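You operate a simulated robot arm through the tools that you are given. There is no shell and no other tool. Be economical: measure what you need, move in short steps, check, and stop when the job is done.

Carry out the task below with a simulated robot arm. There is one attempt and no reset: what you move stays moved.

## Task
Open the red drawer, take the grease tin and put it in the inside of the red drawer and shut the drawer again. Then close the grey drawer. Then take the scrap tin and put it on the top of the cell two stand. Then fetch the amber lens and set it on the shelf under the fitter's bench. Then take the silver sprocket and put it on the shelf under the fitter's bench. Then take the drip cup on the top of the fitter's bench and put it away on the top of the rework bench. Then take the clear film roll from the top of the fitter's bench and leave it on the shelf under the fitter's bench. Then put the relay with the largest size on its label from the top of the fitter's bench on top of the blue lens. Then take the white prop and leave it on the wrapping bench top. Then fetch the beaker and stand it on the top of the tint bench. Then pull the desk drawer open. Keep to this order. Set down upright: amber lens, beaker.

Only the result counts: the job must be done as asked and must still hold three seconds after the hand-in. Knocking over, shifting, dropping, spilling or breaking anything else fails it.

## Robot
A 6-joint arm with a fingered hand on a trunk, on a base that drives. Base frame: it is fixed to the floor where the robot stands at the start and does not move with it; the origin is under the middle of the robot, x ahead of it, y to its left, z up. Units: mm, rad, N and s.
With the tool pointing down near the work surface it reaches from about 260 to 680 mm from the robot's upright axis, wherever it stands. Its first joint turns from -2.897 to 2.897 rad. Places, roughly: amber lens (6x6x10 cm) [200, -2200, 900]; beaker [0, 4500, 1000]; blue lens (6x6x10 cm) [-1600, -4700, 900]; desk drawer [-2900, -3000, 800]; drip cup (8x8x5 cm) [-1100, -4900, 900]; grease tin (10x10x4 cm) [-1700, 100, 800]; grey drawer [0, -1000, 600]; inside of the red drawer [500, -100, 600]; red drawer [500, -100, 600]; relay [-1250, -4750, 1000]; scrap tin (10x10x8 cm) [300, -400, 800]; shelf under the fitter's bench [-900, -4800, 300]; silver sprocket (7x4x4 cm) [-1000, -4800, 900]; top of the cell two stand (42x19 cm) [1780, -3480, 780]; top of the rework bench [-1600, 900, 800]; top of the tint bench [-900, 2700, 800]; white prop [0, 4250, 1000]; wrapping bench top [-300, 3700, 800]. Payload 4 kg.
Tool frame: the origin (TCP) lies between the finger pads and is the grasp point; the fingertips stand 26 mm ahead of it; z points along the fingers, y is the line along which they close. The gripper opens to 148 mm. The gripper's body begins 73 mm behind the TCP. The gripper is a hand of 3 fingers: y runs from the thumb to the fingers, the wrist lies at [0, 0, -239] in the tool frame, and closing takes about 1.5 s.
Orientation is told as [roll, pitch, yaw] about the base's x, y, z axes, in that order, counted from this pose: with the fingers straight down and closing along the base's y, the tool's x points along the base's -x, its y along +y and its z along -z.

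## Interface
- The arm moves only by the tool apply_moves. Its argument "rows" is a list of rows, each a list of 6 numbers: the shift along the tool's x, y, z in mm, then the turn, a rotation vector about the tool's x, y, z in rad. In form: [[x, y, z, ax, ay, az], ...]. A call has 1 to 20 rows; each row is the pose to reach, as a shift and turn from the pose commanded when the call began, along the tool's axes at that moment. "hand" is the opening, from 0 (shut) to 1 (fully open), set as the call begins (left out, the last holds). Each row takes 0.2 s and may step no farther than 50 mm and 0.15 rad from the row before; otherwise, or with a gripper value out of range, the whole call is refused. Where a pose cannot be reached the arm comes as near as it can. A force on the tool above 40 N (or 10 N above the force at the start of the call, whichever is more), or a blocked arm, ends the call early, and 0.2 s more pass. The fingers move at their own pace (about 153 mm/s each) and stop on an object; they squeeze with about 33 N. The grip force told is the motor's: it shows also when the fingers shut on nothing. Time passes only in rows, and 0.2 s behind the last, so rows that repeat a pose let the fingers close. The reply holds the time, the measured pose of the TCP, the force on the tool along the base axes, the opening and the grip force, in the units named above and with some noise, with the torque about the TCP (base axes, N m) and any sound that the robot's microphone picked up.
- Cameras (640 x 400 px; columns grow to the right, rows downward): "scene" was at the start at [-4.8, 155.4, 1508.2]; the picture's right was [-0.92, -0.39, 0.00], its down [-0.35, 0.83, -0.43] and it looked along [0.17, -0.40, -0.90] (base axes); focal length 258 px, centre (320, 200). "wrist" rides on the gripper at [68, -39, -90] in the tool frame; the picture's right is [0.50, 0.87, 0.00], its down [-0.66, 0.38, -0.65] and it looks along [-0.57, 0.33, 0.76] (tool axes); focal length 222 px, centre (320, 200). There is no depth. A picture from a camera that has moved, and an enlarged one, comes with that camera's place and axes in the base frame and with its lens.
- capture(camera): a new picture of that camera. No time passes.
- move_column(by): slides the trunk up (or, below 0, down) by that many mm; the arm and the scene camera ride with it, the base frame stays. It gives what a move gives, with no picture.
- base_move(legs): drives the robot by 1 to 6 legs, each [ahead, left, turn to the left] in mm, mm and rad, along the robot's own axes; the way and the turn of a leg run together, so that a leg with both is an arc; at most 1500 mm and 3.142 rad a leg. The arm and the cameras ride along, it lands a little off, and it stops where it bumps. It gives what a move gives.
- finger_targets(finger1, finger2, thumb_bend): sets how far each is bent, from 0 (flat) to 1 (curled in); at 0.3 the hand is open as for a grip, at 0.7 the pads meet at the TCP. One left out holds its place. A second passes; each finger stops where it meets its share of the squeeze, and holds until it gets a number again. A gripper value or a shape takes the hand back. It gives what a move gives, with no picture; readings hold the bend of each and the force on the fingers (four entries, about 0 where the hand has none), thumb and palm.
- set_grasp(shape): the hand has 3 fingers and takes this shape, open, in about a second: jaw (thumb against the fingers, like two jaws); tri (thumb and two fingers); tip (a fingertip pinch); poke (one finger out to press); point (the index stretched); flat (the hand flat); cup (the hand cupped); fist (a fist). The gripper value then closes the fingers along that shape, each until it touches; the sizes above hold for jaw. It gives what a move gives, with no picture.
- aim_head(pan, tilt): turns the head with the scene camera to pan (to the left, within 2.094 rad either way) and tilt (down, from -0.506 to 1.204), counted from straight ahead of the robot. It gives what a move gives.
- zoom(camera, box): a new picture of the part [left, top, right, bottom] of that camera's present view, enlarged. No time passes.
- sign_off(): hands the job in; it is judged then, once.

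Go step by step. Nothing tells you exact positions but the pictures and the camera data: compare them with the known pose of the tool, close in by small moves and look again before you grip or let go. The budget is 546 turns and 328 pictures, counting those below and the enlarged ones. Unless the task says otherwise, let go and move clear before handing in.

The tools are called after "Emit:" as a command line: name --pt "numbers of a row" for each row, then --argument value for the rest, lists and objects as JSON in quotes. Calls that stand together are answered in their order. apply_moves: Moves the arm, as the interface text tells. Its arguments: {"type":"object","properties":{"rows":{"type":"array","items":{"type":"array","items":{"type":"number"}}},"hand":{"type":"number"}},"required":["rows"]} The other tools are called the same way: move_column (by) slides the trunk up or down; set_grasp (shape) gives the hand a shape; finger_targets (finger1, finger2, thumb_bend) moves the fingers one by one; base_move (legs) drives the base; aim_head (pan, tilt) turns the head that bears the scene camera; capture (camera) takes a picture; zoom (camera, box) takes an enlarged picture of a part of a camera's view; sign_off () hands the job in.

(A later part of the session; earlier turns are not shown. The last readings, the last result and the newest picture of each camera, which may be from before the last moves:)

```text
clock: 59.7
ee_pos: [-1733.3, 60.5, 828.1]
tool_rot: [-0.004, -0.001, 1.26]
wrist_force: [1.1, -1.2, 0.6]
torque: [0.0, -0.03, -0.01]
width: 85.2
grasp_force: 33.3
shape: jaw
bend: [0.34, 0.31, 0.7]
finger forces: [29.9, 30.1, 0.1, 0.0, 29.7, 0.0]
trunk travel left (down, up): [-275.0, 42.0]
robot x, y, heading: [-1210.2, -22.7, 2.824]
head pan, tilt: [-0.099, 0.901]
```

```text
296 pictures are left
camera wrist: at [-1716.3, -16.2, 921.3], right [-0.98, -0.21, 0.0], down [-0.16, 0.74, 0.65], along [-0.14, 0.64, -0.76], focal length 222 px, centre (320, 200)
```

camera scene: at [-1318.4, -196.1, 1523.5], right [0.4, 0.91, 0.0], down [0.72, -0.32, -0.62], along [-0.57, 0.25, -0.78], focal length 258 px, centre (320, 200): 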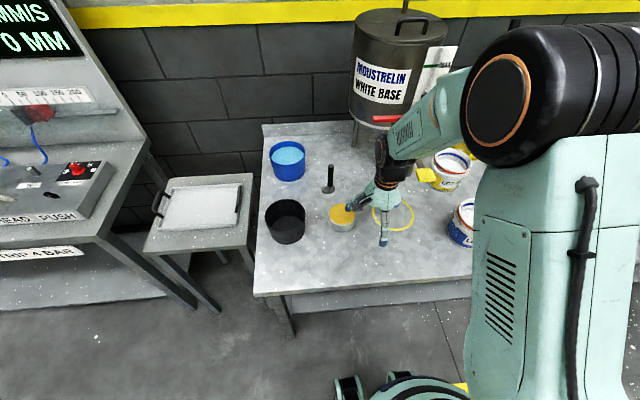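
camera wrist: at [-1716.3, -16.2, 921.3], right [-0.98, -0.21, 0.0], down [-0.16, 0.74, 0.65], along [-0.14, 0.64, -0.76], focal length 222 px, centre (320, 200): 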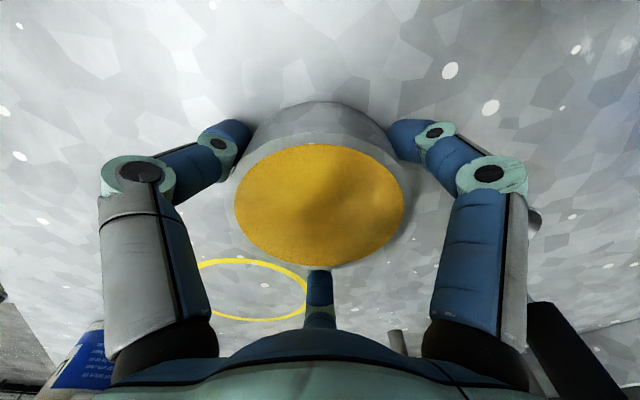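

All three fingers hold the tin. Lift it, back off, turn to the red drawer and drive up to it.

Emit:
apply_moves --pt "0 0 -30 0 0 0" --pt "0 0 -70 0 0 0" --pt "0 0 -110 0 0 0"

Emit:
base_move --legs '[[-400, 0, 0], [0, 0, -1.56], [0, 0, -1.57]]'

Emit:
aim_head --pan 0 --tilt 0.7

Emit:
capture --camera "scene"

```text
clock: 60.5
ee_pos: [-1729.0, 62.5, 940.4]
tool_rot: [-0.003, 0.001, 1.258]
wrist_force: [-1.0, 0.3, -4.4]
torque: [-0.04, 0.03, 0.02]
width: 85.2
grasp_force: 33.3
shape: jaw
bend: [0.34, 0.31, 0.7]
finger forces: [30.1, 30.2, 0.1, 0.0, 29.9, 0.1]
trunk travel left (down, up): [-275.0, 42.0]
robot x, y, heading: [-1208.2, -20.5, 2.821]
head pan, tilt: [-0.099, 0.901]
```

```text
clock: 70.5
ee_pos: [-307.4, -198.8, 939.7]
tool_rot: [-0.004, -0.001, -1.824]
wrist_force: [0.6, -0.2, -4.5]
torque: [0.06, -0.02, -0.03]
width: 84.3
grasp_force: 33.1
shape: jaw
bend: [0.34, 0.31, 0.7]
finger forces: [29.9, 30.1, 0.0, 0.0, 29.1, 0.0]
trunk travel left (down, up): [-275.0, 42.0]
robot x, y, heading: [-837.2, -145.8, -0.265]
head pan, tilt: [-0.099, 0.901]
```

```text
clock: 71.2
ee_pos: [-307.4, -198.7, 940.7]
tool_rot: [-0.004, 0.001, -1.826]
wrist_force: [1.4, 0.3, -5.2]
torque: [0.05, 0.0, 0.02]
width: 84.5
grasp_force: 33.1
shape: jaw
bend: [0.34, 0.31, 0.7]
finger forces: [29.9, 30.0, 0.0, 0.0, 29.2, 0.1]
trunk travel left (down, up): [-275.0, 42.0]
robot x, y, heading: [-834.0, -146.8, -0.262]
head pan, tilt: [0.0, 0.7]
```

```text
295 pictures are left
camera scene: at [-723.6, 45.0, 1539.6], right [-0.26, -0.97, 0.0], down [-0.62, 0.17, -0.76], along [0.74, -0.2, -0.64], focal length 258 px, centre (320, 200)
```

scene: 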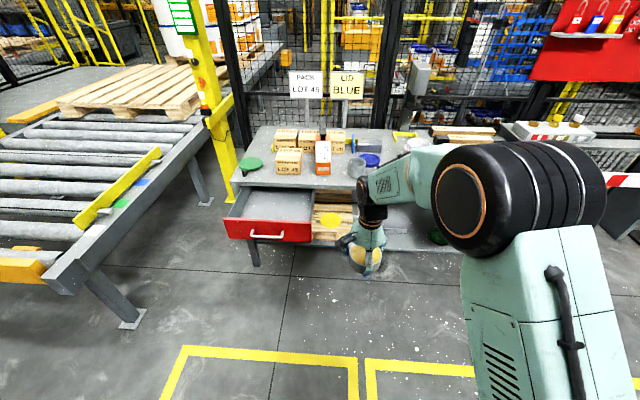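

The drawer is where I left it (handle ≈(110, 68)). Drive up so its inside is about 560 mm ahead.

Emit:
base_move --legs '[[0, 475, 0], [0, 0, -0.046], [410, 20, 0]]'

Emit:
aim_head --pan 0 --tilt 1.0

Emit:
capture --camera "scene"

Emit:
capture --camera "wrist"

```text
clock: 76.6
ee_pos: [217.2, 123.4, 940.2]
tool_rot: [-0.004, -0.001, -1.878]
wrist_force: [-0.3, 0.5, -4.3]
torque: [0.03, 0.0, 0.01]
width: 84.5
grasp_force: 32.4
shape: jaw
bend: [0.34, 0.31, 0.7]
finger forces: [30.0, 30.2, 0.0, 0.0, 29.2, 0.0]
trunk travel left (down, up): [-275.0, 42.0]
robot x, y, heading: [-303.0, 199.5, -0.316]
head pan, tilt: [0.0, 0.7]
```

```text
clock: 77.4
ee_pos: [217.4, 123.7, 940.8]
tool_rot: [-0.003, 0.0, -1.877]
wrist_force: [0.1, -0.4, -4.6]
torque: [0.01, 0.0, 0.05]
width: 84.4
grasp_force: 33.3
shape: jaw
bend: [0.34, 0.31, 0.7]
finger forces: [30.0, 30.2, 0.0, 0.0, 29.1, 0.0]
trunk travel left (down, up): [-275.0, 42.0]
robot x, y, heading: [-304.1, 203.3, -0.314]
head pan, tilt: [0.0, 1.0]
```

```text
294 pictures are left
camera scene: at [-200.3, 393.1, 1516.3], right [-0.31, -0.95, 0.0], down [-0.8, 0.26, -0.54], along [0.51, -0.17, -0.84], focal length 258 px, centre (320, 200)
```

scene: 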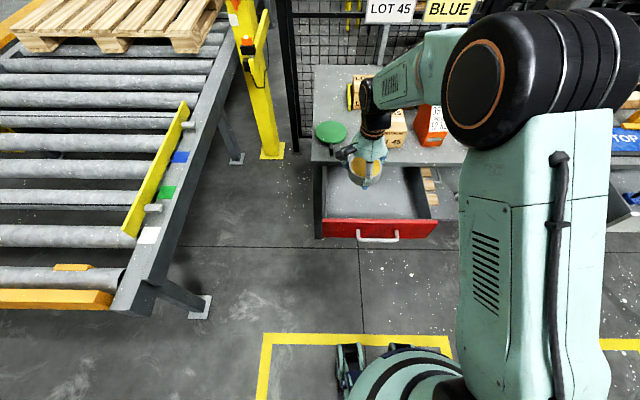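

```text
293 pictures are left
camera wrist: at [201.1, 199.5, 1032.2], right [0.98, 0.22, 0.0], down [0.16, -0.74, 0.65], along [0.14, -0.64, -0.76], focal length 222 px, centre (320, 200)
```

wrist: 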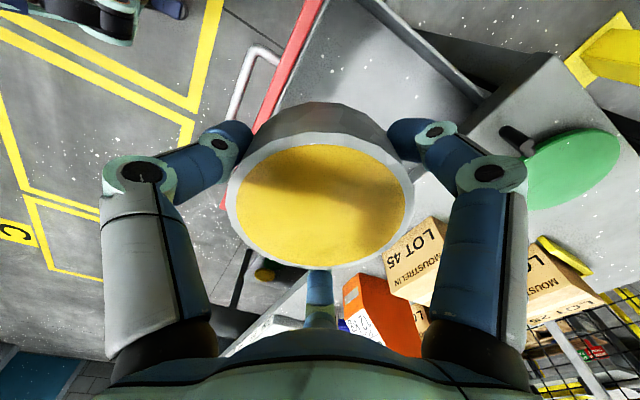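

Drawer interior spans roughly 45–290 mm behind the handle; I'll aim the tin at (255, 25) and then descend with the trunk.

Emit:
apply_moves --pt "-28 22 0 0 0 0" --pt "-56 44 0 0 0 0" --pt "-83 66 0 0 0 0"

Emit:
move_column --by -150

Emit:
capture --camera "wrist"

Emit:
capture --camera "scene"

```text
clock: 78.2
ee_pos: [255.4, 23.7, 940.5]
tool_rot: [-0.003, -0.001, -1.876]
wrist_force: [-0.2, -0.1, -4.6]
torque: [0.03, 0.0, 0.0]
width: 84.4
grasp_force: 32.6
shape: jaw
bend: [0.34, 0.31, 0.7]
finger forces: [30.2, 30.8, 0.0, 0.0, 29.4, 0.0]
trunk travel left (down, up): [-275.0, 42.0]
robot x, y, heading: [-303.0, 204.6, -0.314]
head pan, tilt: [0.0, 1.0]
```

```text
clock: 80.0
ee_pos: [254.8, 26.1, 788.4]
tool_rot: [-0.002, 0.001, -1.878]
wrist_force: [0.6, -0.6, -4.1]
torque: [0.01, -0.04, 0.02]
width: 84.2
grasp_force: 32.6
shape: jaw
bend: [0.34, 0.31, 0.7]
finger forces: [30.1, 30.7, 0.0, 0.1, 29.5, 0.1]
trunk travel left (down, up): [-125.0, 192.0]
robot x, y, heading: [-304.1, 205.8, -0.308]
head pan, tilt: [0.0, 1.0]
```

```text
292 pictures are left
camera wrist: at [239.0, 100.4, 882.3], right [0.98, 0.22, 0.0], down [0.16, -0.74, 0.65], along [0.14, -0.64, -0.76], focal length 222 px, centre (320, 200)
```

wrist: 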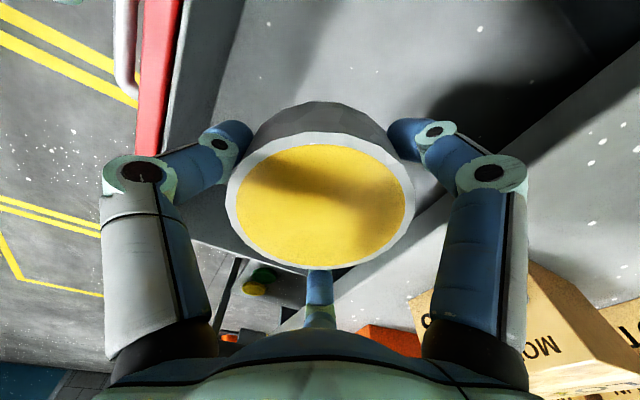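

```text
291 pictures are left
camera scene: at [-186.0, 388.5, 1365.6], right [-0.31, -0.95, 0.0], down [-0.8, 0.26, -0.54], along [0.51, -0.17, -0.84], focal length 258 px, centre (320, 200)
```

scene: 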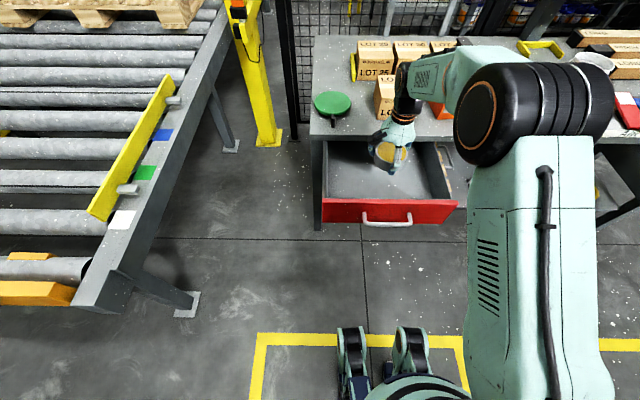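

Bench edge is about 115 mm beyond the hand, so there's room. Descend further.

Emit:
move_column --by -100

Emit:
capture --camera "scene"

Emit:
zoom --camera "scene" --box '[300, 90, 500, 215]'

Emit:
capture --camera "wrist"

```text
clock: 81.3
ee_pos: [254.8, 25.2, 690.3]
tool_rot: [-0.003, -0.002, -1.879]
wrist_force: [0.3, 0.2, -3.8]
torque: [0.05, -0.01, 0.0]
width: 84.3
grasp_force: 32.9
shape: jaw
bend: [0.34, 0.31, 0.7]
finger forces: [29.9, 30.7, 0.0, 0.0, 29.5, 0.0]
trunk travel left (down, up): [-25.0, 292.0]
robot x, y, heading: [-305.1, 205.4, -0.31]
head pan, tilt: [0.0, 1.0]
```

```text
290 pictures are left
camera scene: at [-154.3, 378.2, 1258.6], right [-0.31, -0.95, 0.0], down [-0.8, 0.26, -0.54], along [0.51, -0.17, -0.84], focal length 258 px, centre (320, 200)
```

scene: 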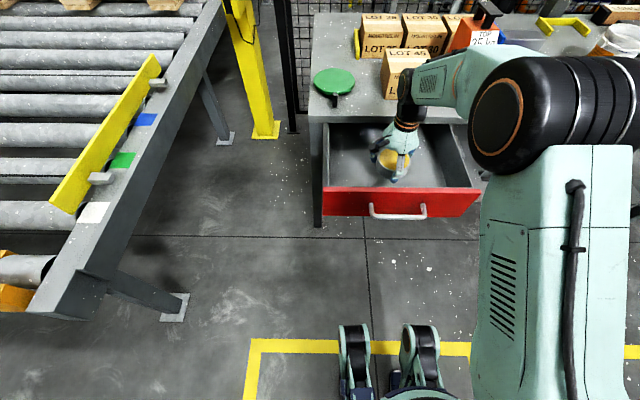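

```text
3.20 times, centred on (400, 152) of scene
camera zoom: at [-154.3, 378.2, 1258.6], right [-0.31, -0.95, 0.0], down [-0.8, 0.26, -0.54], along [0.51, -0.17, -0.84], focal length 827 px, centre (64, 352)
```

zoom: 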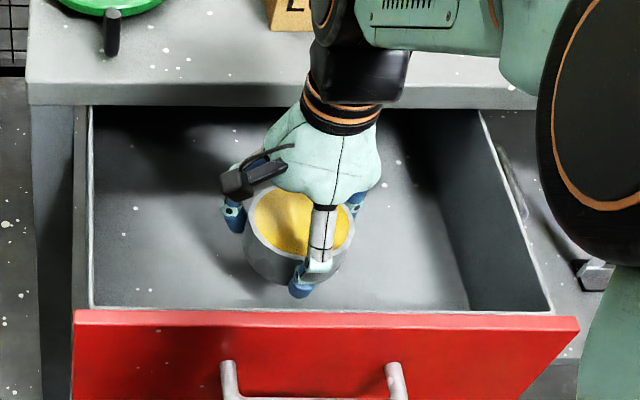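

```text
288 pictures are left
camera wrist: at [238.7, 100.5, 782.2], right [0.98, 0.22, 0.0], down [0.16, -0.74, 0.65], along [0.14, -0.64, -0.76], focal length 222 px, centre (320, 200)
```

wrist: 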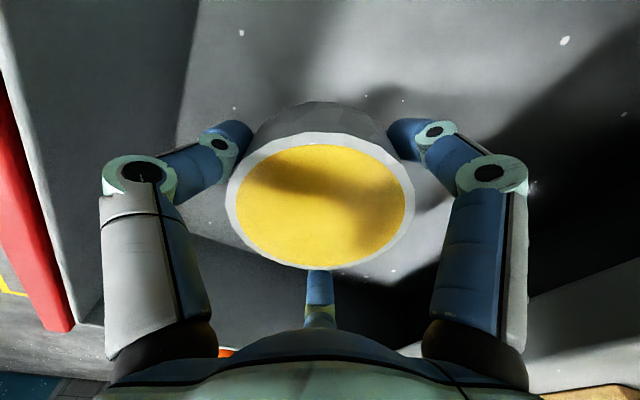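

The tin is inside the drawer, above its floor. Lower by small steps until it touches.

Emit:
apply_moves --pt "0 0 8 0 0 0" --pt "0 0 16 0 0 0" --pt "0 0 24 0 0 0" --pt "0 0 32 0 0 0" --pt "0 0 38 0 0 0" --pt "0 0 44 0 0 0"

Emit:
capture --camera "wrist"

```text
clock: 82.7
ee_pos: [256.0, 24.6, 644.4]
tool_rot: [-0.004, -0.001, -1.878]
wrist_force: [0.2, -0.1, -4.4]
torque: [0.0, 0.01, 0.03]
width: 84.3
grasp_force: 32.9
shape: jaw
bend: [0.34, 0.31, 0.7]
finger forces: [30.0, 30.7, 0.0, 0.0, 29.5, 0.0]
trunk travel left (down, up): [-25.0, 292.0]
robot x, y, heading: [-302.9, 203.6, -0.312]
head pan, tilt: [0.0, 1.0]
```

```text
287 pictures are left
camera wrist: at [239.5, 100.0, 737.2], right [0.98, 0.22, 0.0], down [0.16, -0.74, 0.65], along [0.14, -0.64, -0.76], focal length 222 px, centre (320, 200)
```

wrist: 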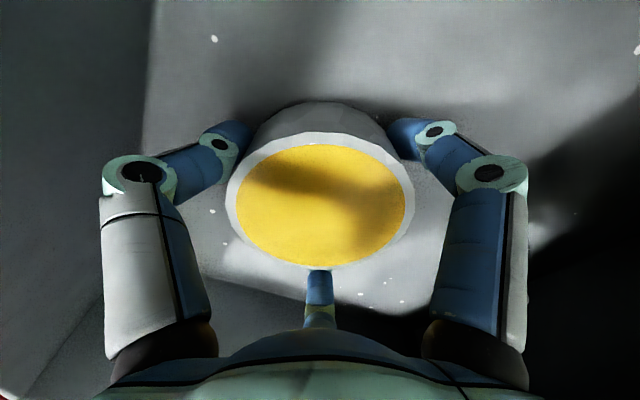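

Emit:
apply_moves --pt "0 0 5 0 0 0" --pt "0 0 10 0 0 0" --pt "0 0 15 0 0 0" --pt "0 0 20 0 0 0" --pt "0 0 25 0 0 0" --pt "0 0 30 0 0 0"

Emit:
zoom --camera "scene" --box '[300, 90, 500, 215]'

```text
clock: 83.8
ee_pos: [259.6, 23.3, 631.7]
tool_rot: [0.012, -0.002, -1.878]
wrist_force: [-0.1, -1.0, 21.6]
torque: [0.05, 0.32, 0.03]
width: 83.6
grasp_force: 33.1
shape: jaw
bend: [0.34, 0.31, 0.69]
finger forces: [34.8, 34.7, 0.0, 0.0, 33.8, 0.0]
trunk travel left (down, up): [-25.0, 292.0]
robot x, y, heading: [-301.7, 205.9, -0.309]
head pan, tilt: [0.0, 1.0]
stopped in row 5: the force on the tool passed its limit (the readings are from after the stop); the commanded pose is now the measured one
```

```text
3.20 times, centred on (400, 152) of scene
camera zoom: at [-155.6, 378.7, 1258.7], right [-0.31, -0.95, 0.0], down [-0.8, 0.26, -0.54], along [0.51, -0.17, -0.84], focal length 827 px, centre (64, 352)
```

zoom: 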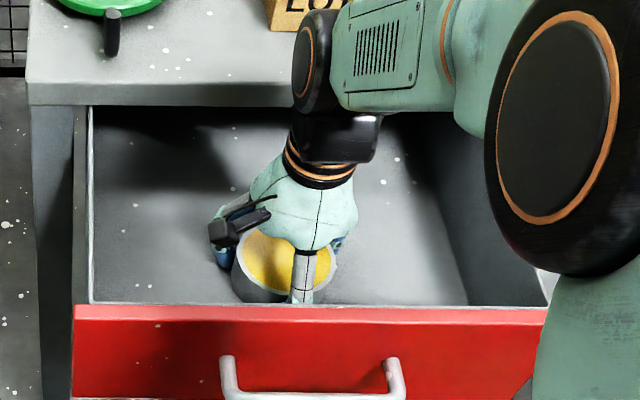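

The tin rests on the drawer floor. Open moderately and rise.

Emit:
apply_moves --pt "0 0 -1 0 0 0" --pt "0 0 -1 0 0 0" --pt "0 0 -1 0 0 0" --pt "0 0 -1 0 0 0" --hand 0.78

Emit:
apply_moves --pt "0 0 -20 0 0 0" --pt "0 0 -50 0 0 0" --pt "0 0 -95 0 0 0" --pt "0 0 -130 0 0 0"

Emit:
capture --camera "scene"

```text
clock: 84.8
ee_pos: [257.2, 23.5, 629.6]
tool_rot: [0.008, 0.0, -1.878]
wrist_force: [-1.6, -2.2, 16.1]
torque: [0.18, -0.41, -0.02]
width: 111.3
grasp_force: 0.0
shape: jaw
bend: [0.27, 0.26, 0.5]
finger forces: [10.9, 4.3, 0.1, 0.0, 0.8, 0.1]
trunk travel left (down, up): [-25.0, 292.0]
robot x, y, heading: [-304.6, 203.6, -0.314]
head pan, tilt: [0.0, 1.0]
```

```text
clock: 85.8
ee_pos: [257.3, 22.6, 762.3]
tool_rot: [0.007, 0.002, -1.878]
wrist_force: [0.0, -0.9, 0.6]
torque: [0.02, -0.01, 0.02]
width: 115.2
grasp_force: 0.1
shape: jaw
bend: [0.26, 0.26, 0.5]
finger forces: [0.0, 0.0, 0.0, 0.0, 0.0, 0.1]
trunk travel left (down, up): [-25.0, 292.0]
robot x, y, heading: [-300.7, 202.3, -0.31]
head pan, tilt: [0.0, 1.0]
```

```text
285 pictures are left
camera scene: at [-154.6, 378.4, 1258.6], right [-0.31, -0.95, 0.0], down [-0.8, 0.26, -0.54], along [0.51, -0.17, -0.84], focal length 258 px, centre (320, 200)
```

scene: 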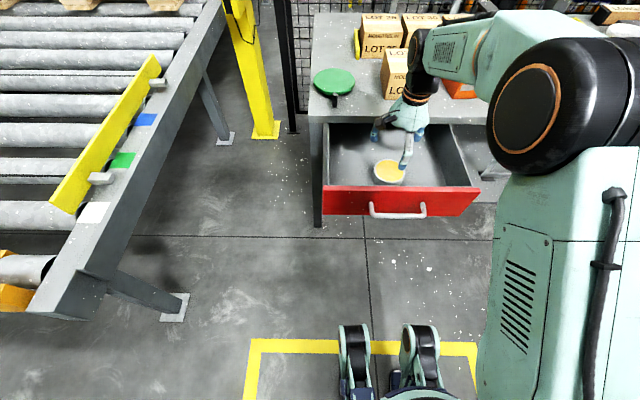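

The grease tin stands in the drawer. Now pull the hand back in front of the drawer, turned 90° and closed, to push it shut.

Emit:
apply_moves --pt "0 0 -30 0 0 0" --pt "0 -20 -30 0 0 -0.143" --pt "0 -40 -30 0 0 -0.286" --pt "0 -60 -30 0 0 -0.428" --pt "0 -80 -30 0 0 -0.571" --pt "0 -100 -30 0 0 -0.714" --pt "0 -120 -30 0 0 -0.857" --pt "0 -140 -30 0 0 -1.0" --pt "0 -160 -30 0 0 -1.143" --pt "0 -180 -30 0 0 -1.285" --pt "0 -195 -30 0 0 -1.428" --pt "0 -208 -30 0 0 -1.571" --hand 0

Emit:
capture --camera "scene"

Emit:
capture --camera "wrist"

```text
clock: 88.4
ee_pos: [57.5, 86.2, 787.8]
tool_rot: [0.0, -0.008, -0.303]
wrist_force: [-0.4, 0.6, 0.4]
torque: [-0.01, -0.02, -0.01]
width: 0.0
grasp_force: 33.1
shape: jaw
bend: [0.7, 0.7, 0.7]
finger forces: [0.0, 0.0, 0.1, 0.1, 0.0, 0.1]
trunk travel left (down, up): [-25.0, 292.0]
robot x, y, heading: [-303.0, 201.8, -0.309]
head pan, tilt: [0.0, 1.0]
```

```text
284 pictures are left
camera scene: at [-154.6, 378.3, 1258.6], right [-0.31, -0.95, 0.0], down [-0.8, 0.26, -0.54], along [0.51, -0.17, -0.84], focal length 258 px, centre (320, 200)
```

scene: 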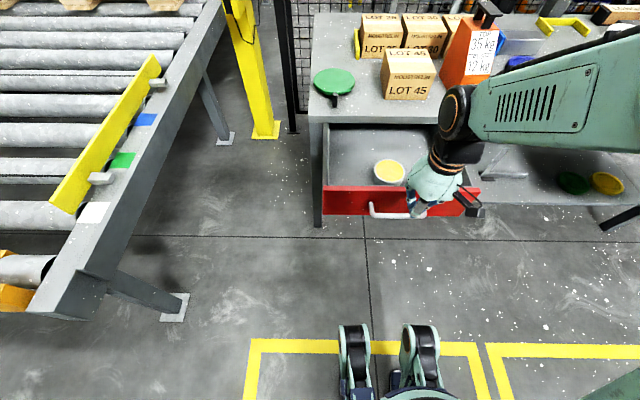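

```text
283 pictures are left
camera wrist: at [-18.7, 69.5, 880.2], right [-0.22, 0.98, 0.0], down [0.73, 0.17, 0.66], along [0.64, 0.14, -0.75], focal length 222 px, centre (320, 200)
```

wrist: 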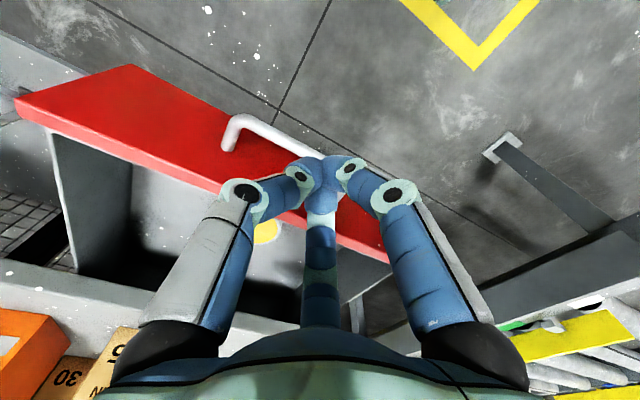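

The hand is about 50 mm in front of the bar. Lower it to bar height, then drive the base ahead to push.

Emit:
apply_moves --pt "0 0 40 0 0 0" --pt "0 0 80 0 0 0" --pt "0 0 118 0 0 0"

Emit:
capture --camera "scene"

```text
clock: 89.2
ee_pos: [59.6, 88.2, 667.3]
tool_rot: [0.0, -0.007, -0.307]
wrist_force: [0.4, 0.0, 1.1]
torque: [0.01, -0.04, 0.01]
width: 0.1
grasp_force: 33.3
shape: jaw
bend: [0.7, 0.7, 0.7]
finger forces: [0.1, 0.1, 0.0, 0.0, 0.0, 0.0]
trunk travel left (down, up): [-25.0, 292.0]
robot x, y, heading: [-302.8, 204.3, -0.313]
head pan, tilt: [0.0, 1.0]
```

```text
282 pictures are left
camera scene: at [-154.2, 378.2, 1258.5], right [-0.31, -0.95, 0.0], down [-0.8, 0.26, -0.54], along [0.51, -0.17, -0.84], focal length 258 px, centre (320, 200)
```

scene: 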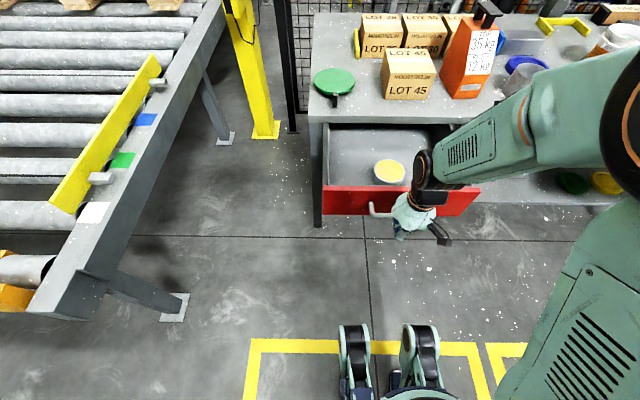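

Emit:
base_move --legs '[[100, 0, 0], [110, 0, 0]]'

Emit:
capture --camera "scene"

```text
clock: 91.2
ee_pos: [259.8, 23.6, 669.2]
tool_rot: [0.001, -0.005, -0.308]
wrist_force: [1.2, -0.3, -0.6]
torque: [0.0, -0.02, 0.01]
width: 0.1
grasp_force: 33.0
shape: jaw
bend: [0.7, 0.7, 0.7]
finger forces: [0.1, 0.1, 0.1, 0.1, 0.1, 0.0]
trunk travel left (down, up): [-25.0, 292.0]
robot x, y, heading: [-100.1, 138.5, -0.312]
head pan, tilt: [0.0, 1.0]
```

```text
281 pictures are left
camera scene: at [46.9, 313.4, 1258.5], right [-0.31, -0.95, 0.0], down [-0.8, 0.26, -0.54], along [0.51, -0.17, -0.84], focal length 258 px, centre (320, 200)
```

scene: 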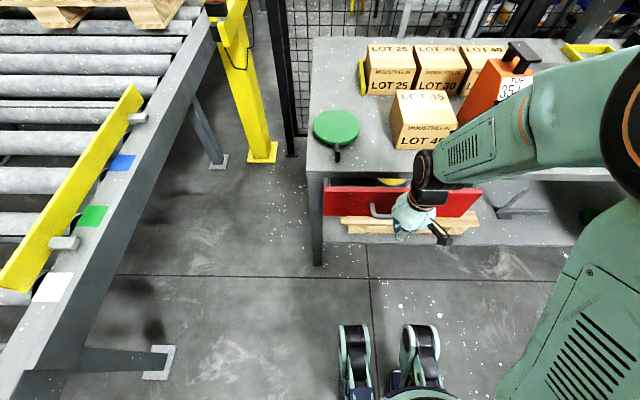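

Drawer mostly shut. Finish with the arm, watching the force.

Emit:
apply_moves --pt "-12 0 0 0 0 0" --pt "-24 0 0 0 0 0" --pt "-36 0 0 0 0 0" --pt "-48 0 0 0 0 0" --pt "-60 0 0 0 0 0" --pt "-72 0 0 0 0 0" --pt "-84 0 0 0 0 0"

Emit:
capture --camera "scene"

```text
clock: 92.7
ee_pos: [321.6, 6.1, 667.3]
tool_rot: [0.003, 0.013, -0.31]
wrist_force: [-24.5, 14.4, 10.2]
torque: [-0.15, 0.11, -0.58]
width: 0.1
grasp_force: 32.9
shape: jaw
bend: [0.71, 0.7, 0.76]
finger forces: [30.9, 0.0, 0.1, 0.0, 0.0, 0.1]
trunk travel left (down, up): [-25.0, 292.0]
robot x, y, heading: [-103.1, 140.1, -0.308]
head pan, tilt: [0.0, 1.0]
stopped in row 7: the force on the tool passed its limit (the readings are from after the stop); the commanded pose is now the measured one
```

```text
280 pictures are left
camera scene: at [43.5, 315.3, 1258.7], right [-0.31, -0.95, 0.0], down [-0.8, 0.26, -0.54], along [0.52, -0.17, -0.84], focal length 258 px, centre (320, 200)
```

scene: 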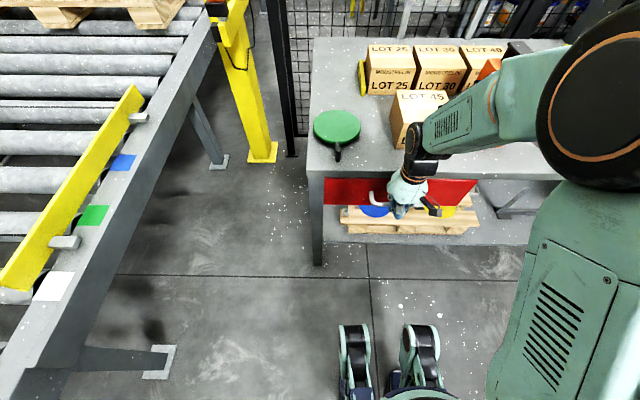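

Force stop: the drawer seems fully shut. Back off, raise and check.

Emit:
apply_moves --pt "20 0 0 0 0 0" --pt "50 0 0 0 0 0" --pt "80 0 0 0 0 0"

Emit:
base_move --legs '[[-200, 0, 0]]'

Emit:
move_column --by 250

Emit:
capture --camera "scene"

Emit:
zoom --camera "scene" --box '[300, 110, 480, 222]'

```text
clock: 93.5
ee_pos: [248.9, 27.8, 667.6]
tool_rot: [0.001, 0.006, -0.307]
wrist_force: [0.1, 1.5, -0.6]
torque: [0.0, 0.0, -0.02]
width: 0.0
grasp_force: 32.6
shape: jaw
bend: [0.71, 0.71, 0.76]
finger forces: [0.0, 0.1, 0.0, 0.0, 0.1, 0.1]
trunk travel left (down, up): [-25.0, 292.0]
robot x, y, heading: [-105.4, 140.8, -0.313]
head pan, tilt: [0.0, 1.0]
```

```text
clock: 95.1
ee_pos: [58.4, 89.1, 668.2]
tool_rot: [0.002, 0.006, -0.308]
wrist_force: [-0.1, 0.3, -0.6]
torque: [0.01, 0.01, -0.02]
width: 0.0
grasp_force: 33.1
shape: jaw
bend: [0.71, 0.71, 0.76]
finger forces: [0.1, 0.0, 0.1, 0.0, 0.1, 0.1]
trunk travel left (down, up): [-25.0, 292.0]
robot x, y, heading: [-293.2, 201.1, -0.31]
head pan, tilt: [0.0, 1.0]
```

```text
clock: 97.6
ee_pos: [58.5, 90.1, 916.3]
tool_rot: [0.001, 0.006, -0.306]
wrist_force: [0.2, -0.5, 0.7]
torque: [-0.05, 0.02, 0.01]
width: 0.3
grasp_force: 32.8
shape: jaw
bend: [0.71, 0.71, 0.76]
finger forces: [0.1, 0.1, 0.1, 0.0, 0.1, 0.1]
trunk travel left (down, up): [-275.0, 42.0]
robot x, y, heading: [-293.9, 202.8, -0.31]
head pan, tilt: [0.0, 1.0]
```

```text
279 pictures are left
camera scene: at [-192.0, 390.5, 1516.2], right [-0.31, -0.95, 0.0], down [-0.8, 0.26, -0.54], along [0.51, -0.17, -0.84], focal length 258 px, centre (320, 200)
```

scene: 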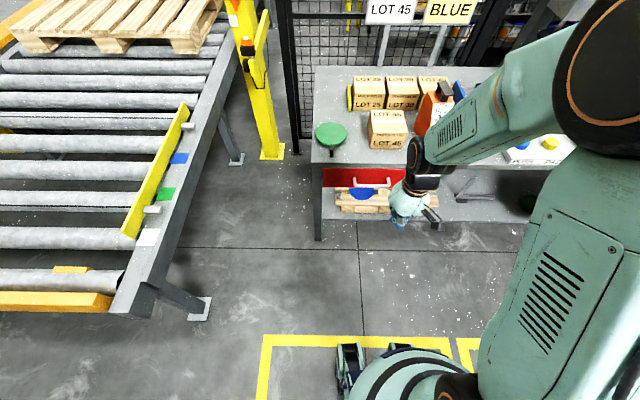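

```text
3.56 times, centred on (390, 166) of scene
camera zoom: at [-192.0, 390.5, 1516.2], right [-0.31, -0.95, 0.0], down [-0.8, 0.26, -0.54], along [0.51, -0.17, -0.84], focal length 919 px, centre (71, 321)
```

zoom: 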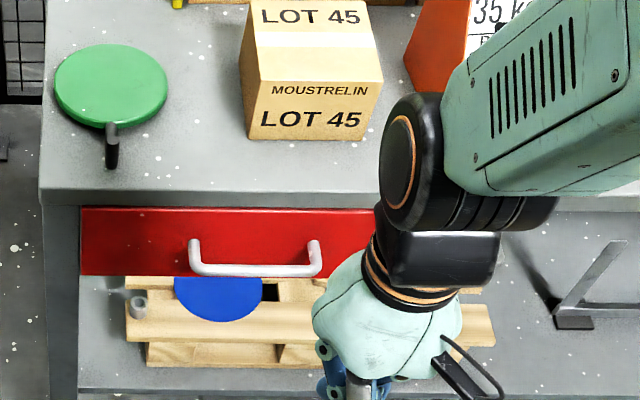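

Red drawer shut. Now slide along the bench to the grey drawer, keeping distance.

Emit:
base_move --legs '[[-200, 0, 0], [0, -1000, 0]]'

Emit:
aim_head --pan 0 --tilt 0.8

Emit:
capture --camera "scene"

```text
clock: 104.0
ee_pos: [-428.9, -790.6, 916.9]
tool_rot: [0.002, 0.006, -0.303]
wrist_force: [-0.4, -0.2, 0.3]
torque: [0.01, -0.01, -0.01]
width: 0.1
grasp_force: 32.9
shape: jaw
bend: [0.71, 0.71, 0.76]
finger forces: [0.0, 0.0, 0.1, 0.0, 0.1, 0.1]
trunk travel left (down, up): [-275.0, 42.0]
robot x, y, heading: [-788.0, -679.7, -0.311]
head pan, tilt: [0.0, 1.0]
```

```text
clock: 104.7
ee_pos: [-429.0, -790.2, 916.8]
tool_rot: [0.003, 0.007, -0.305]
wrist_force: [-0.9, 0.0, -0.5]
torque: [0.01, -0.01, 0.01]
width: 0.0
grasp_force: 33.0
shape: jaw
bend: [0.71, 0.71, 0.76]
finger forces: [0.0, 0.0, 0.1, 0.1, 0.0, 0.1]
trunk travel left (down, up): [-275.0, 42.0]
robot x, y, heading: [-781.7, -680.8, -0.311]
head pan, tilt: [0.0, 0.799]
```

```text
277 pictures are left
camera scene: at [-669.9, -493.1, 1531.3], right [-0.3, -0.95, 0.0], down [-0.68, 0.22, -0.7], along [0.66, -0.21, -0.72], focal length 258 px, centre (320, 200)
```

scene: 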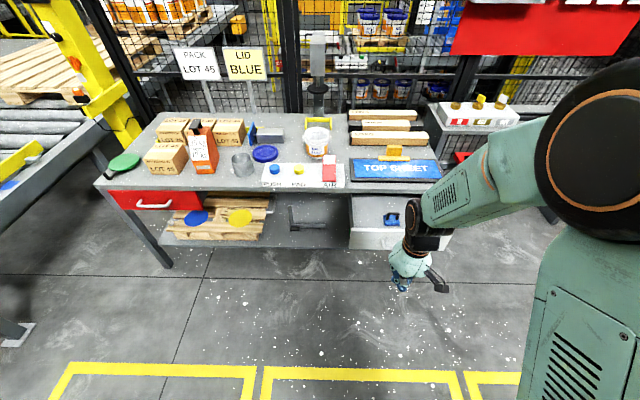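

The grey drawer stands open ahead, its front about 634 mm away and 50 mm to the right. Line up and lower the hand, then look.

Emit:
base_move --legs '[[0, -55, 0]]'

Emit:
move_column --by -250

Emit:
capture --camera "scene"

Emit:
capture --camera "wrist"

```text
clock: 105.6
ee_pos: [-445.5, -843.4, 916.4]
tool_rot: [0.002, 0.007, -0.305]
wrist_force: [0.4, 0.6, 0.3]
torque: [0.05, -0.03, 0.01]
width: 0.1
grasp_force: 33.2
shape: jaw
bend: [0.71, 0.71, 0.76]
finger forces: [0.0, 0.0, 0.0, 0.0, 0.0, 0.0]
trunk travel left (down, up): [-275.0, 42.0]
robot x, y, heading: [-799.0, -733.9, -0.311]
head pan, tilt: [0.0, 0.799]
```

```text
clock: 108.2
ee_pos: [-446.1, -842.6, 667.3]
tool_rot: [0.002, 0.005, -0.304]
wrist_force: [-0.2, 0.2, 0.7]
torque: [0.03, -0.03, 0.05]
width: 0.0
grasp_force: 32.8
shape: jaw
bend: [0.71, 0.71, 0.76]
finger forces: [0.1, 0.1, 0.0, 0.0, 0.0, 0.0]
trunk travel left (down, up): [-25.0, 292.0]
robot x, y, heading: [-798.5, -732.7, -0.308]
head pan, tilt: [0.0, 0.799]
```

```text
276 pictures are left
camera scene: at [-640.2, -559.8, 1273.7], right [-0.3, -0.95, 0.0], down [-0.68, 0.22, -0.7], along [0.66, -0.21, -0.72], focal length 258 px, centre (320, 200)
```

scene: 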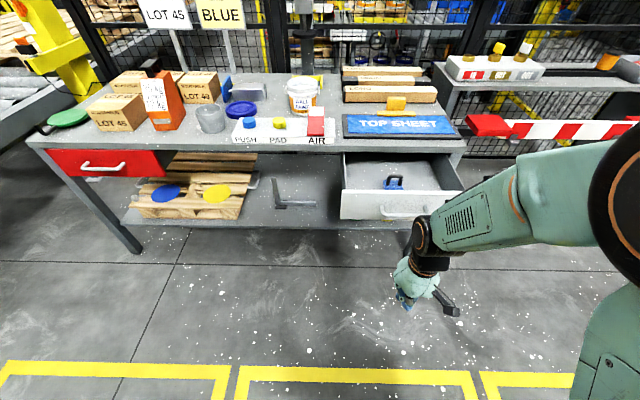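

```text
275 pictures are left
camera wrist: at [-520.4, -859.6, 759.7], right [-0.22, 0.98, 0.0], down [0.74, 0.16, 0.65], along [0.63, 0.14, -0.76], focal length 222 px, centre (320, 200)
```

wrist: 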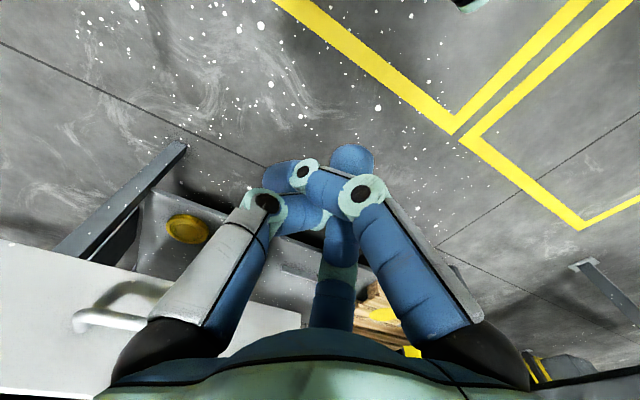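

The handle is at about (-211, -976, 660). Shift right 50 mm and drive up close to it.

Emit:
base_move --legs '[[0, -52, 0], [215, 0, 0]]'

Emit:
capture --camera "scene"

Emit:
capture --camera "wrist"

```text
clock: 110.4
ee_pos: [-256.1, -957.8, 666.8]
tool_rot: [0.002, 0.009, -0.306]
wrist_force: [0.7, 0.3, -0.8]
torque: [-0.02, -0.02, -0.03]
width: 0.0
grasp_force: 33.1
shape: jaw
bend: [0.71, 0.71, 0.76]
finger forces: [0.1, 0.0, 0.0, 0.0, 0.0, 0.0]
trunk travel left (down, up): [-25.0, 292.0]
robot x, y, heading: [-608.3, -845.2, -0.307]
head pan, tilt: [0.0, 0.799]
```

```text
274 pictures are left
camera scene: at [-450.2, -675.4, 1273.7], right [-0.3, -0.95, 0.0], down [-0.68, 0.22, -0.7], along [0.66, -0.21, -0.72], focal length 258 px, centre (320, 200)
```

scene: 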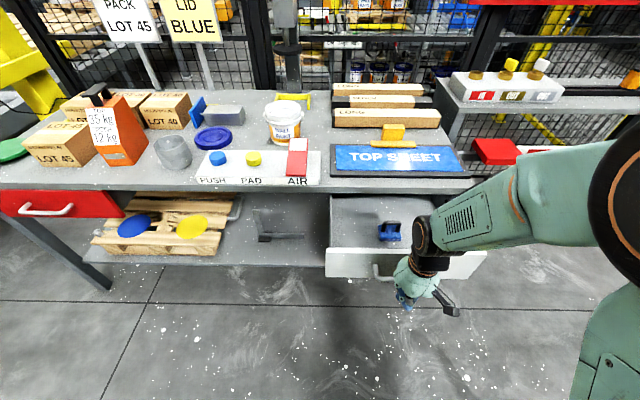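

```text
273 pictures are left
camera wrist: at [-331.2, -975.5, 759.6], right [-0.22, 0.98, 0.0], down [0.74, 0.16, 0.65], along [0.63, 0.14, -0.76], focal length 222 px, centre (320, 200)
```

wrist: 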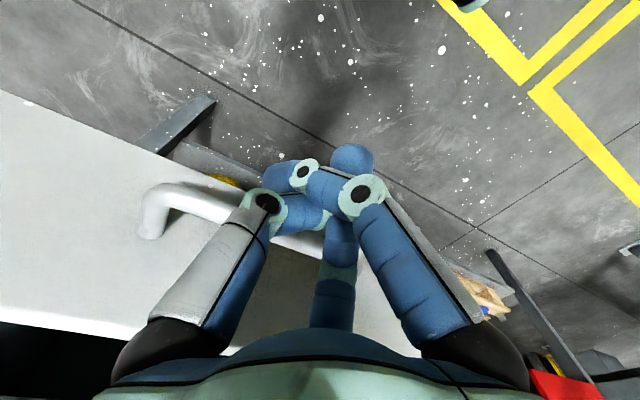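

Bar height matches the fingertips. Push with the base, then finish with the arm.

Emit:
base_move --legs '[[85, 0, 0], [95, 0, 0]]'

Emit:
apply_moves --pt "-12 0 0 0 0 0" --pt "-24 0 0 0 0 0" --pt "-36 0 0 0 0 0" --pt "-48 0 0 0 0 0" --pt "-60 0 0 0 0 0" --pt "-72 0 0 0 0 0" --pt "-84 0 0 0 0 0" --pt "-94 0 0 0 0 0"

Emit:
capture --camera "scene"

```text
clock: 112.2
ee_pos: [-86.5, -1012.4, 667.0]
tool_rot: [0.003, 0.008, -0.305]
wrist_force: [0.7, 0.7, -0.3]
torque: [-0.02, 0.0, 0.01]
width: 0.1
grasp_force: 32.9
shape: jaw
bend: [0.71, 0.71, 0.76]
finger forces: [0.0, 0.0, 0.1, 0.1, 0.1, 0.0]
trunk travel left (down, up): [-25.0, 292.0]
robot x, y, heading: [-437.8, -902.1, -0.309]
head pan, tilt: [0.0, 0.799]
```

```text
clock: 113.6
ee_pos: [-31.4, -1027.9, 664.4]
tool_rot: [0.003, 0.029, -0.307]
wrist_force: [-25.7, 12.2, 9.9]
torque: [-0.2, 0.13, -0.66]
width: 0.0
grasp_force: 32.8
shape: jaw
bend: [0.71, 0.71, 0.76]
finger forces: [28.8, 0.0, 0.0, 0.0, 0.1, 0.0]
trunk travel left (down, up): [-25.0, 292.0]
robot x, y, heading: [-442.7, -897.8, -0.306]
head pan, tilt: [0.0, 0.799]
stopped in row 6: the force on the tool passed its limit (the readings are from after the stop); the commanded pose is now the measured one
```

```text
272 pictures are left
camera scene: at [-284.8, -727.5, 1273.9], right [-0.3, -0.95, 0.0], down [-0.68, 0.22, -0.7], along [0.67, -0.21, -0.72], focal length 258 px, centre (320, 200)
```

scene: 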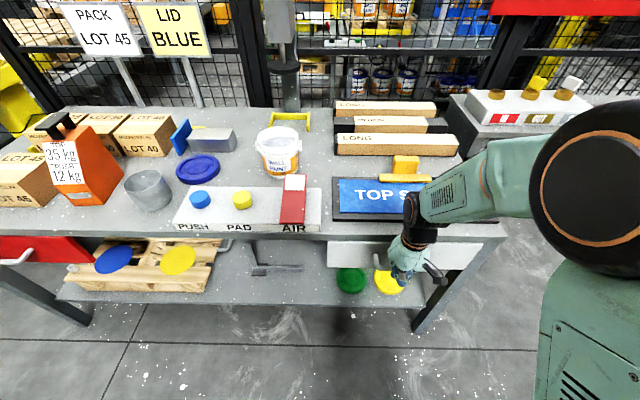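

Emit:
apply_moves --pt "25 0 0 0 0 0" --pt "60 0 0 0 0 0"

Emit:
zoom --camera "scene" --box '[300, 190, 500, 315]'

Emit:
capture --camera "wrist"

```text
clock: 114.2
ee_pos: [-84.2, -1014.2, 666.4]
tool_rot: [0.0, 0.022, -0.305]
wrist_force: [0.1, 0.3, -0.4]
torque: [0.03, -0.02, 0.01]
width: 0.0
grasp_force: 32.7
shape: jaw
bend: [0.71, 0.71, 0.76]
finger forces: [0.1, 0.0, 0.1, 0.0, 0.0, 0.1]
trunk travel left (down, up): [-25.0, 292.0]
robot x, y, heading: [-444.3, -902.4, -0.31]
head pan, tilt: [0.0, 0.799]
```

```text
3.20 times, centred on (400, 252) of scene
camera zoom: at [-281.9, -728.9, 1273.7], right [-0.3, -0.95, 0.0], down [-0.68, 0.22, -0.7], along [0.66, -0.21, -0.72], focal length 827 px, centre (64, 32)
```

zoom: 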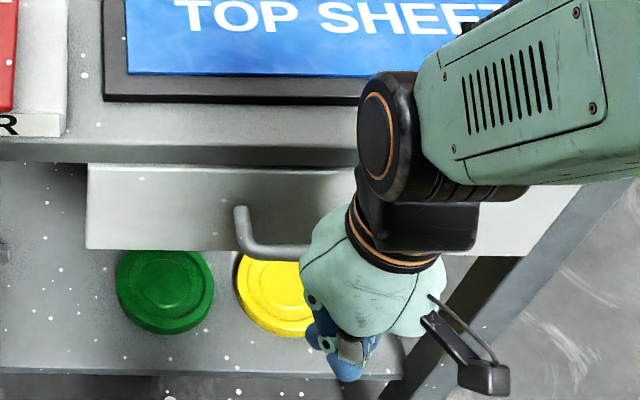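

```text
270 pictures are left
camera wrist: at [-157.8, -1031.5, 760.2], right [-0.22, 0.98, 0.01], down [0.75, 0.16, 0.64], along [0.62, 0.15, -0.77], focal length 222 px, centre (320, 200)
```

wrist: 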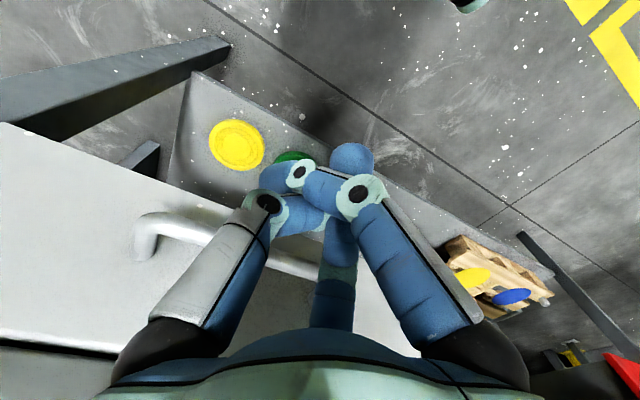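

Looks shut, but I'll push once more to be certain that it's at its end stop.

Emit:
apply_moves --pt "-30 0 0 0 0 0" --pt "-50 0 0 0 0 0" --pt "-58 0 0 0 0 0" --pt "-64 0 0 0 0 0" --pt "-70 0 0 0 0 0" --pt "-76 0 0 0 0 0" --pt "-82 0 0 0 0 0" --pt "-88 0 0 0 0 0"

Emit:
zoom --camera "scene" --box '[300, 190, 500, 315]'

```text
clock: 115.2
ee_pos: [-32.8, -1028.6, 663.5]
tool_rot: [0.003, 0.043, -0.309]
wrist_force: [-25.1, 9.2, 8.3]
torque: [-0.21, 0.12, -0.67]
width: 0.0
grasp_force: 33.2
shape: jaw
bend: [0.71, 0.71, 0.76]
finger forces: [27.2, 0.0, 0.0, 0.1, 0.1, 0.0]
trunk travel left (down, up): [-25.0, 292.0]
robot x, y, heading: [-441.9, -900.3, -0.304]
head pan, tilt: [0.0, 0.799]
stopped in row 5: the force on the tool passed its limit (the readings are from after the stop); the commanded pose is now the measured one
```

```text
3.20 times, centred on (400, 252) of scene
camera zoom: at [-285.3, -727.5, 1273.9], right [-0.3, -0.95, 0.0], down [-0.68, 0.22, -0.7], along [0.67, -0.21, -0.72], focal length 827 px, centre (64, 32)
```

zoom: 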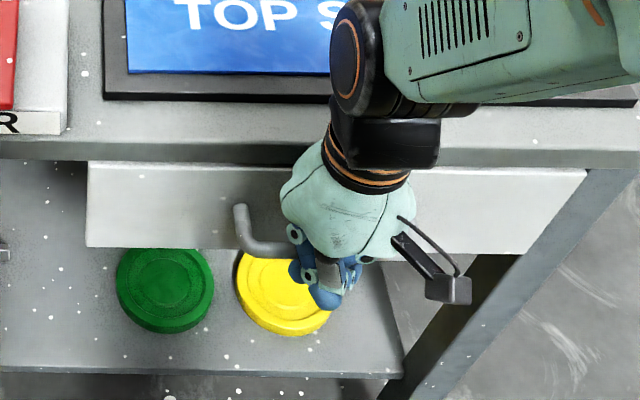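

Same end point — the grey drawer is shut. Back off, raise, and move to the scrap tin (the steel can near (340, -435)).

Emit:
apply_moves --pt "25 0 0 0 0 0" --pt "60 0 0 0 0 0" --pt "90 0 0 0 0 0"

Emit:
move_column --by 270

Emit:
base_move --legs '[[0, 681, 0], [30, 0, 0]]'

Emit:
aim_head --pan -0.1 --tilt 0.9

Emit:
capture --camera "scene"

Emit:
capture --camera "wrist"

```text
clock: 116.0
ee_pos: [-112.8, -1003.2, 667.1]
tool_rot: [0.002, 0.033, -0.308]
wrist_force: [0.0, 0.2, 0.6]
torque: [-0.02, -0.01, -0.01]
width: 0.0
grasp_force: 33.0
shape: jaw
bend: [0.71, 0.71, 0.76]
finger forces: [0.0, 0.1, 0.0, 0.0, 0.1, 0.1]
trunk travel left (down, up): [-25.0, 292.0]
robot x, y, heading: [-438.2, -901.2, -0.312]
head pan, tilt: [0.0, 0.799]
```

```text
clock: 118.8
ee_pos: [-113.6, -1001.9, 936.5]
tool_rot: [0.002, 0.035, -0.309]
wrist_force: [0.1, -0.4, -0.6]
torque: [0.02, -0.01, -0.01]
width: 0.0
grasp_force: 33.1
shape: jaw
bend: [0.71, 0.71, 0.76]
finger forces: [0.0, 0.0, 0.0, 0.0, 0.0, 0.0]
trunk travel left (down, up): [-295.0, 22.0]
robot x, y, heading: [-442.2, -902.0, -0.307]
head pan, tilt: [0.0, 0.799]
```

```text
clock: 123.0
ee_pos: [121.5, -360.8, 935.6]
tool_rot: [0.002, 0.036, -0.309]
wrist_force: [0.9, 0.0, -0.9]
torque: [-0.01, -0.02, -0.02]
width: 0.0
grasp_force: 32.8
shape: jaw
bend: [0.71, 0.71, 0.76]
finger forces: [0.0, 0.0, 0.0, 0.0, 0.0, 0.0]
trunk travel left (down, up): [-295.0, 22.0]
robot x, y, heading: [-205.2, -258.6, -0.31]
head pan, tilt: [0.0, 0.799]
```

```text
clock: 123.6
ee_pos: [121.9, -359.8, 936.1]
tool_rot: [0.001, 0.035, -0.309]
wrist_force: [0.3, 0.1, -0.3]
torque: [-0.03, 0.0, 0.0]
width: 0.4
grasp_force: 33.2
shape: jaw
bend: [0.71, 0.71, 0.76]
finger forces: [0.1, 0.0, 0.0, 0.1, 0.0, 0.1]
trunk travel left (down, up): [-295.0, 22.0]
robot x, y, heading: [-206.3, -260.7, -0.308]
head pan, tilt: [-0.099, 0.901]
```

```text
268 pictures are left
camera scene: at [-102.2, -76.5, 1545.4], right [-0.4, -0.92, 0.0], down [-0.72, 0.31, -0.62], along [0.57, -0.25, -0.78], focal length 258 px, centre (320, 200)
```

scene: 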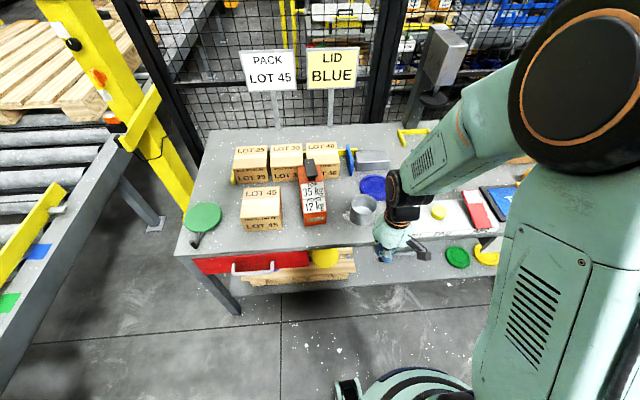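

```text
267 pictures are left
camera wrist: at [49.2, -378.4, 1031.1], right [-0.21, 0.98, 0.02], down [0.76, 0.15, 0.63], along [0.61, 0.15, -0.77], focal length 222 px, centre (320, 200)
```

wrist: 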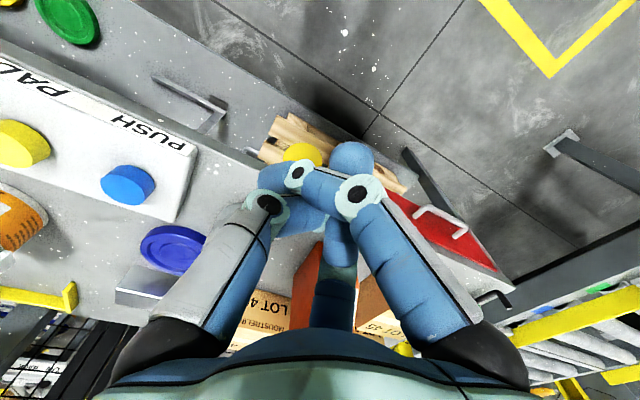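

Triangulated: can centre (340, -438), mid-height z≈791, so the bench top is 751. Swing above it with the hand open, closing along the bench's depth.

Emit:
apply_moves --pt "-21 -1 0 0 0 0.143" --pt "-42 -2 0 0 0 0.286" --pt "-63 -2 0 0 0 0.428" --pt "-84 -3 0 0 0 0.571" --pt "-105 -4 0 0 0 0.714" --pt "-126 -4 0 0 0 0.857" --pt "-147 -5 0 0 0 1.0" --pt "-168 -6 0 0 0 1.143" --pt "-189 -7 0 0 0 1.285" --pt "-210 -8 0 0 0 1.428" --pt "-231 -8 0 0 0 1.571" --hand 1

Emit:
capture --camera "wrist"

Emit:
zoom --camera "scene" --box '[260, 120, 460, 245]'

```text
clock: 126.0
ee_pos: [338.5, -437.9, 928.1]
tool_rot: [-0.035, 0.002, -1.882]
wrist_force: [0.1, -0.3, -0.1]
torque: [0.0, 0.0, 0.01]
width: 147.8
grasp_force: 0.0
shape: jaw
bend: [0.3, 0.3, 0.3]
finger forces: [0.0, 0.0, 0.0, 0.1, 0.0, 0.0]
trunk travel left (down, up): [-295.0, 22.0]
robot x, y, heading: [-208.3, -258.2, -0.308]
head pan, tilt: [-0.099, 0.901]
```

```text
266 pictures are left
camera wrist: at [325.4, -363.4, 1021.7], right [0.98, 0.21, -0.03], down [0.18, -0.75, 0.64], along [0.11, -0.63, -0.77], focal length 222 px, centre (320, 200)
```

wrist: 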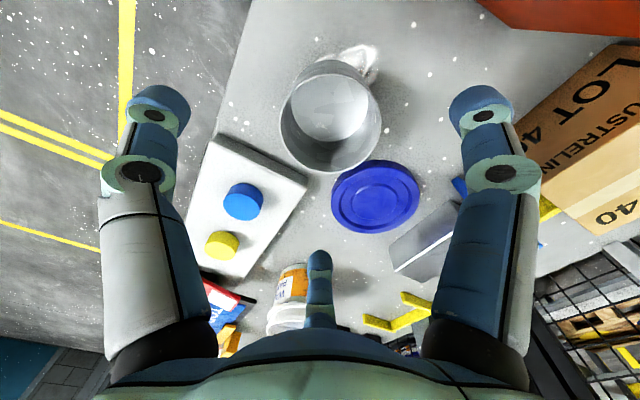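

```text
3.20 times, centred on (360, 182) of scene
camera zoom: at [-101.7, -76.6, 1545.4], right [-0.4, -0.92, 0.0], down [-0.72, 0.31, -0.62], along [0.57, -0.25, -0.78], focal length 827 px, centre (192, 256)
```

zoom: 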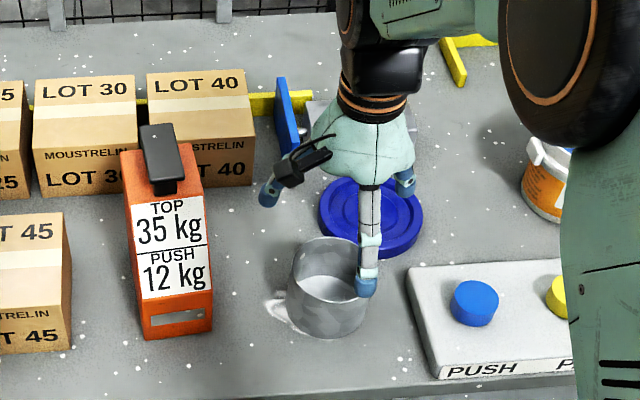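

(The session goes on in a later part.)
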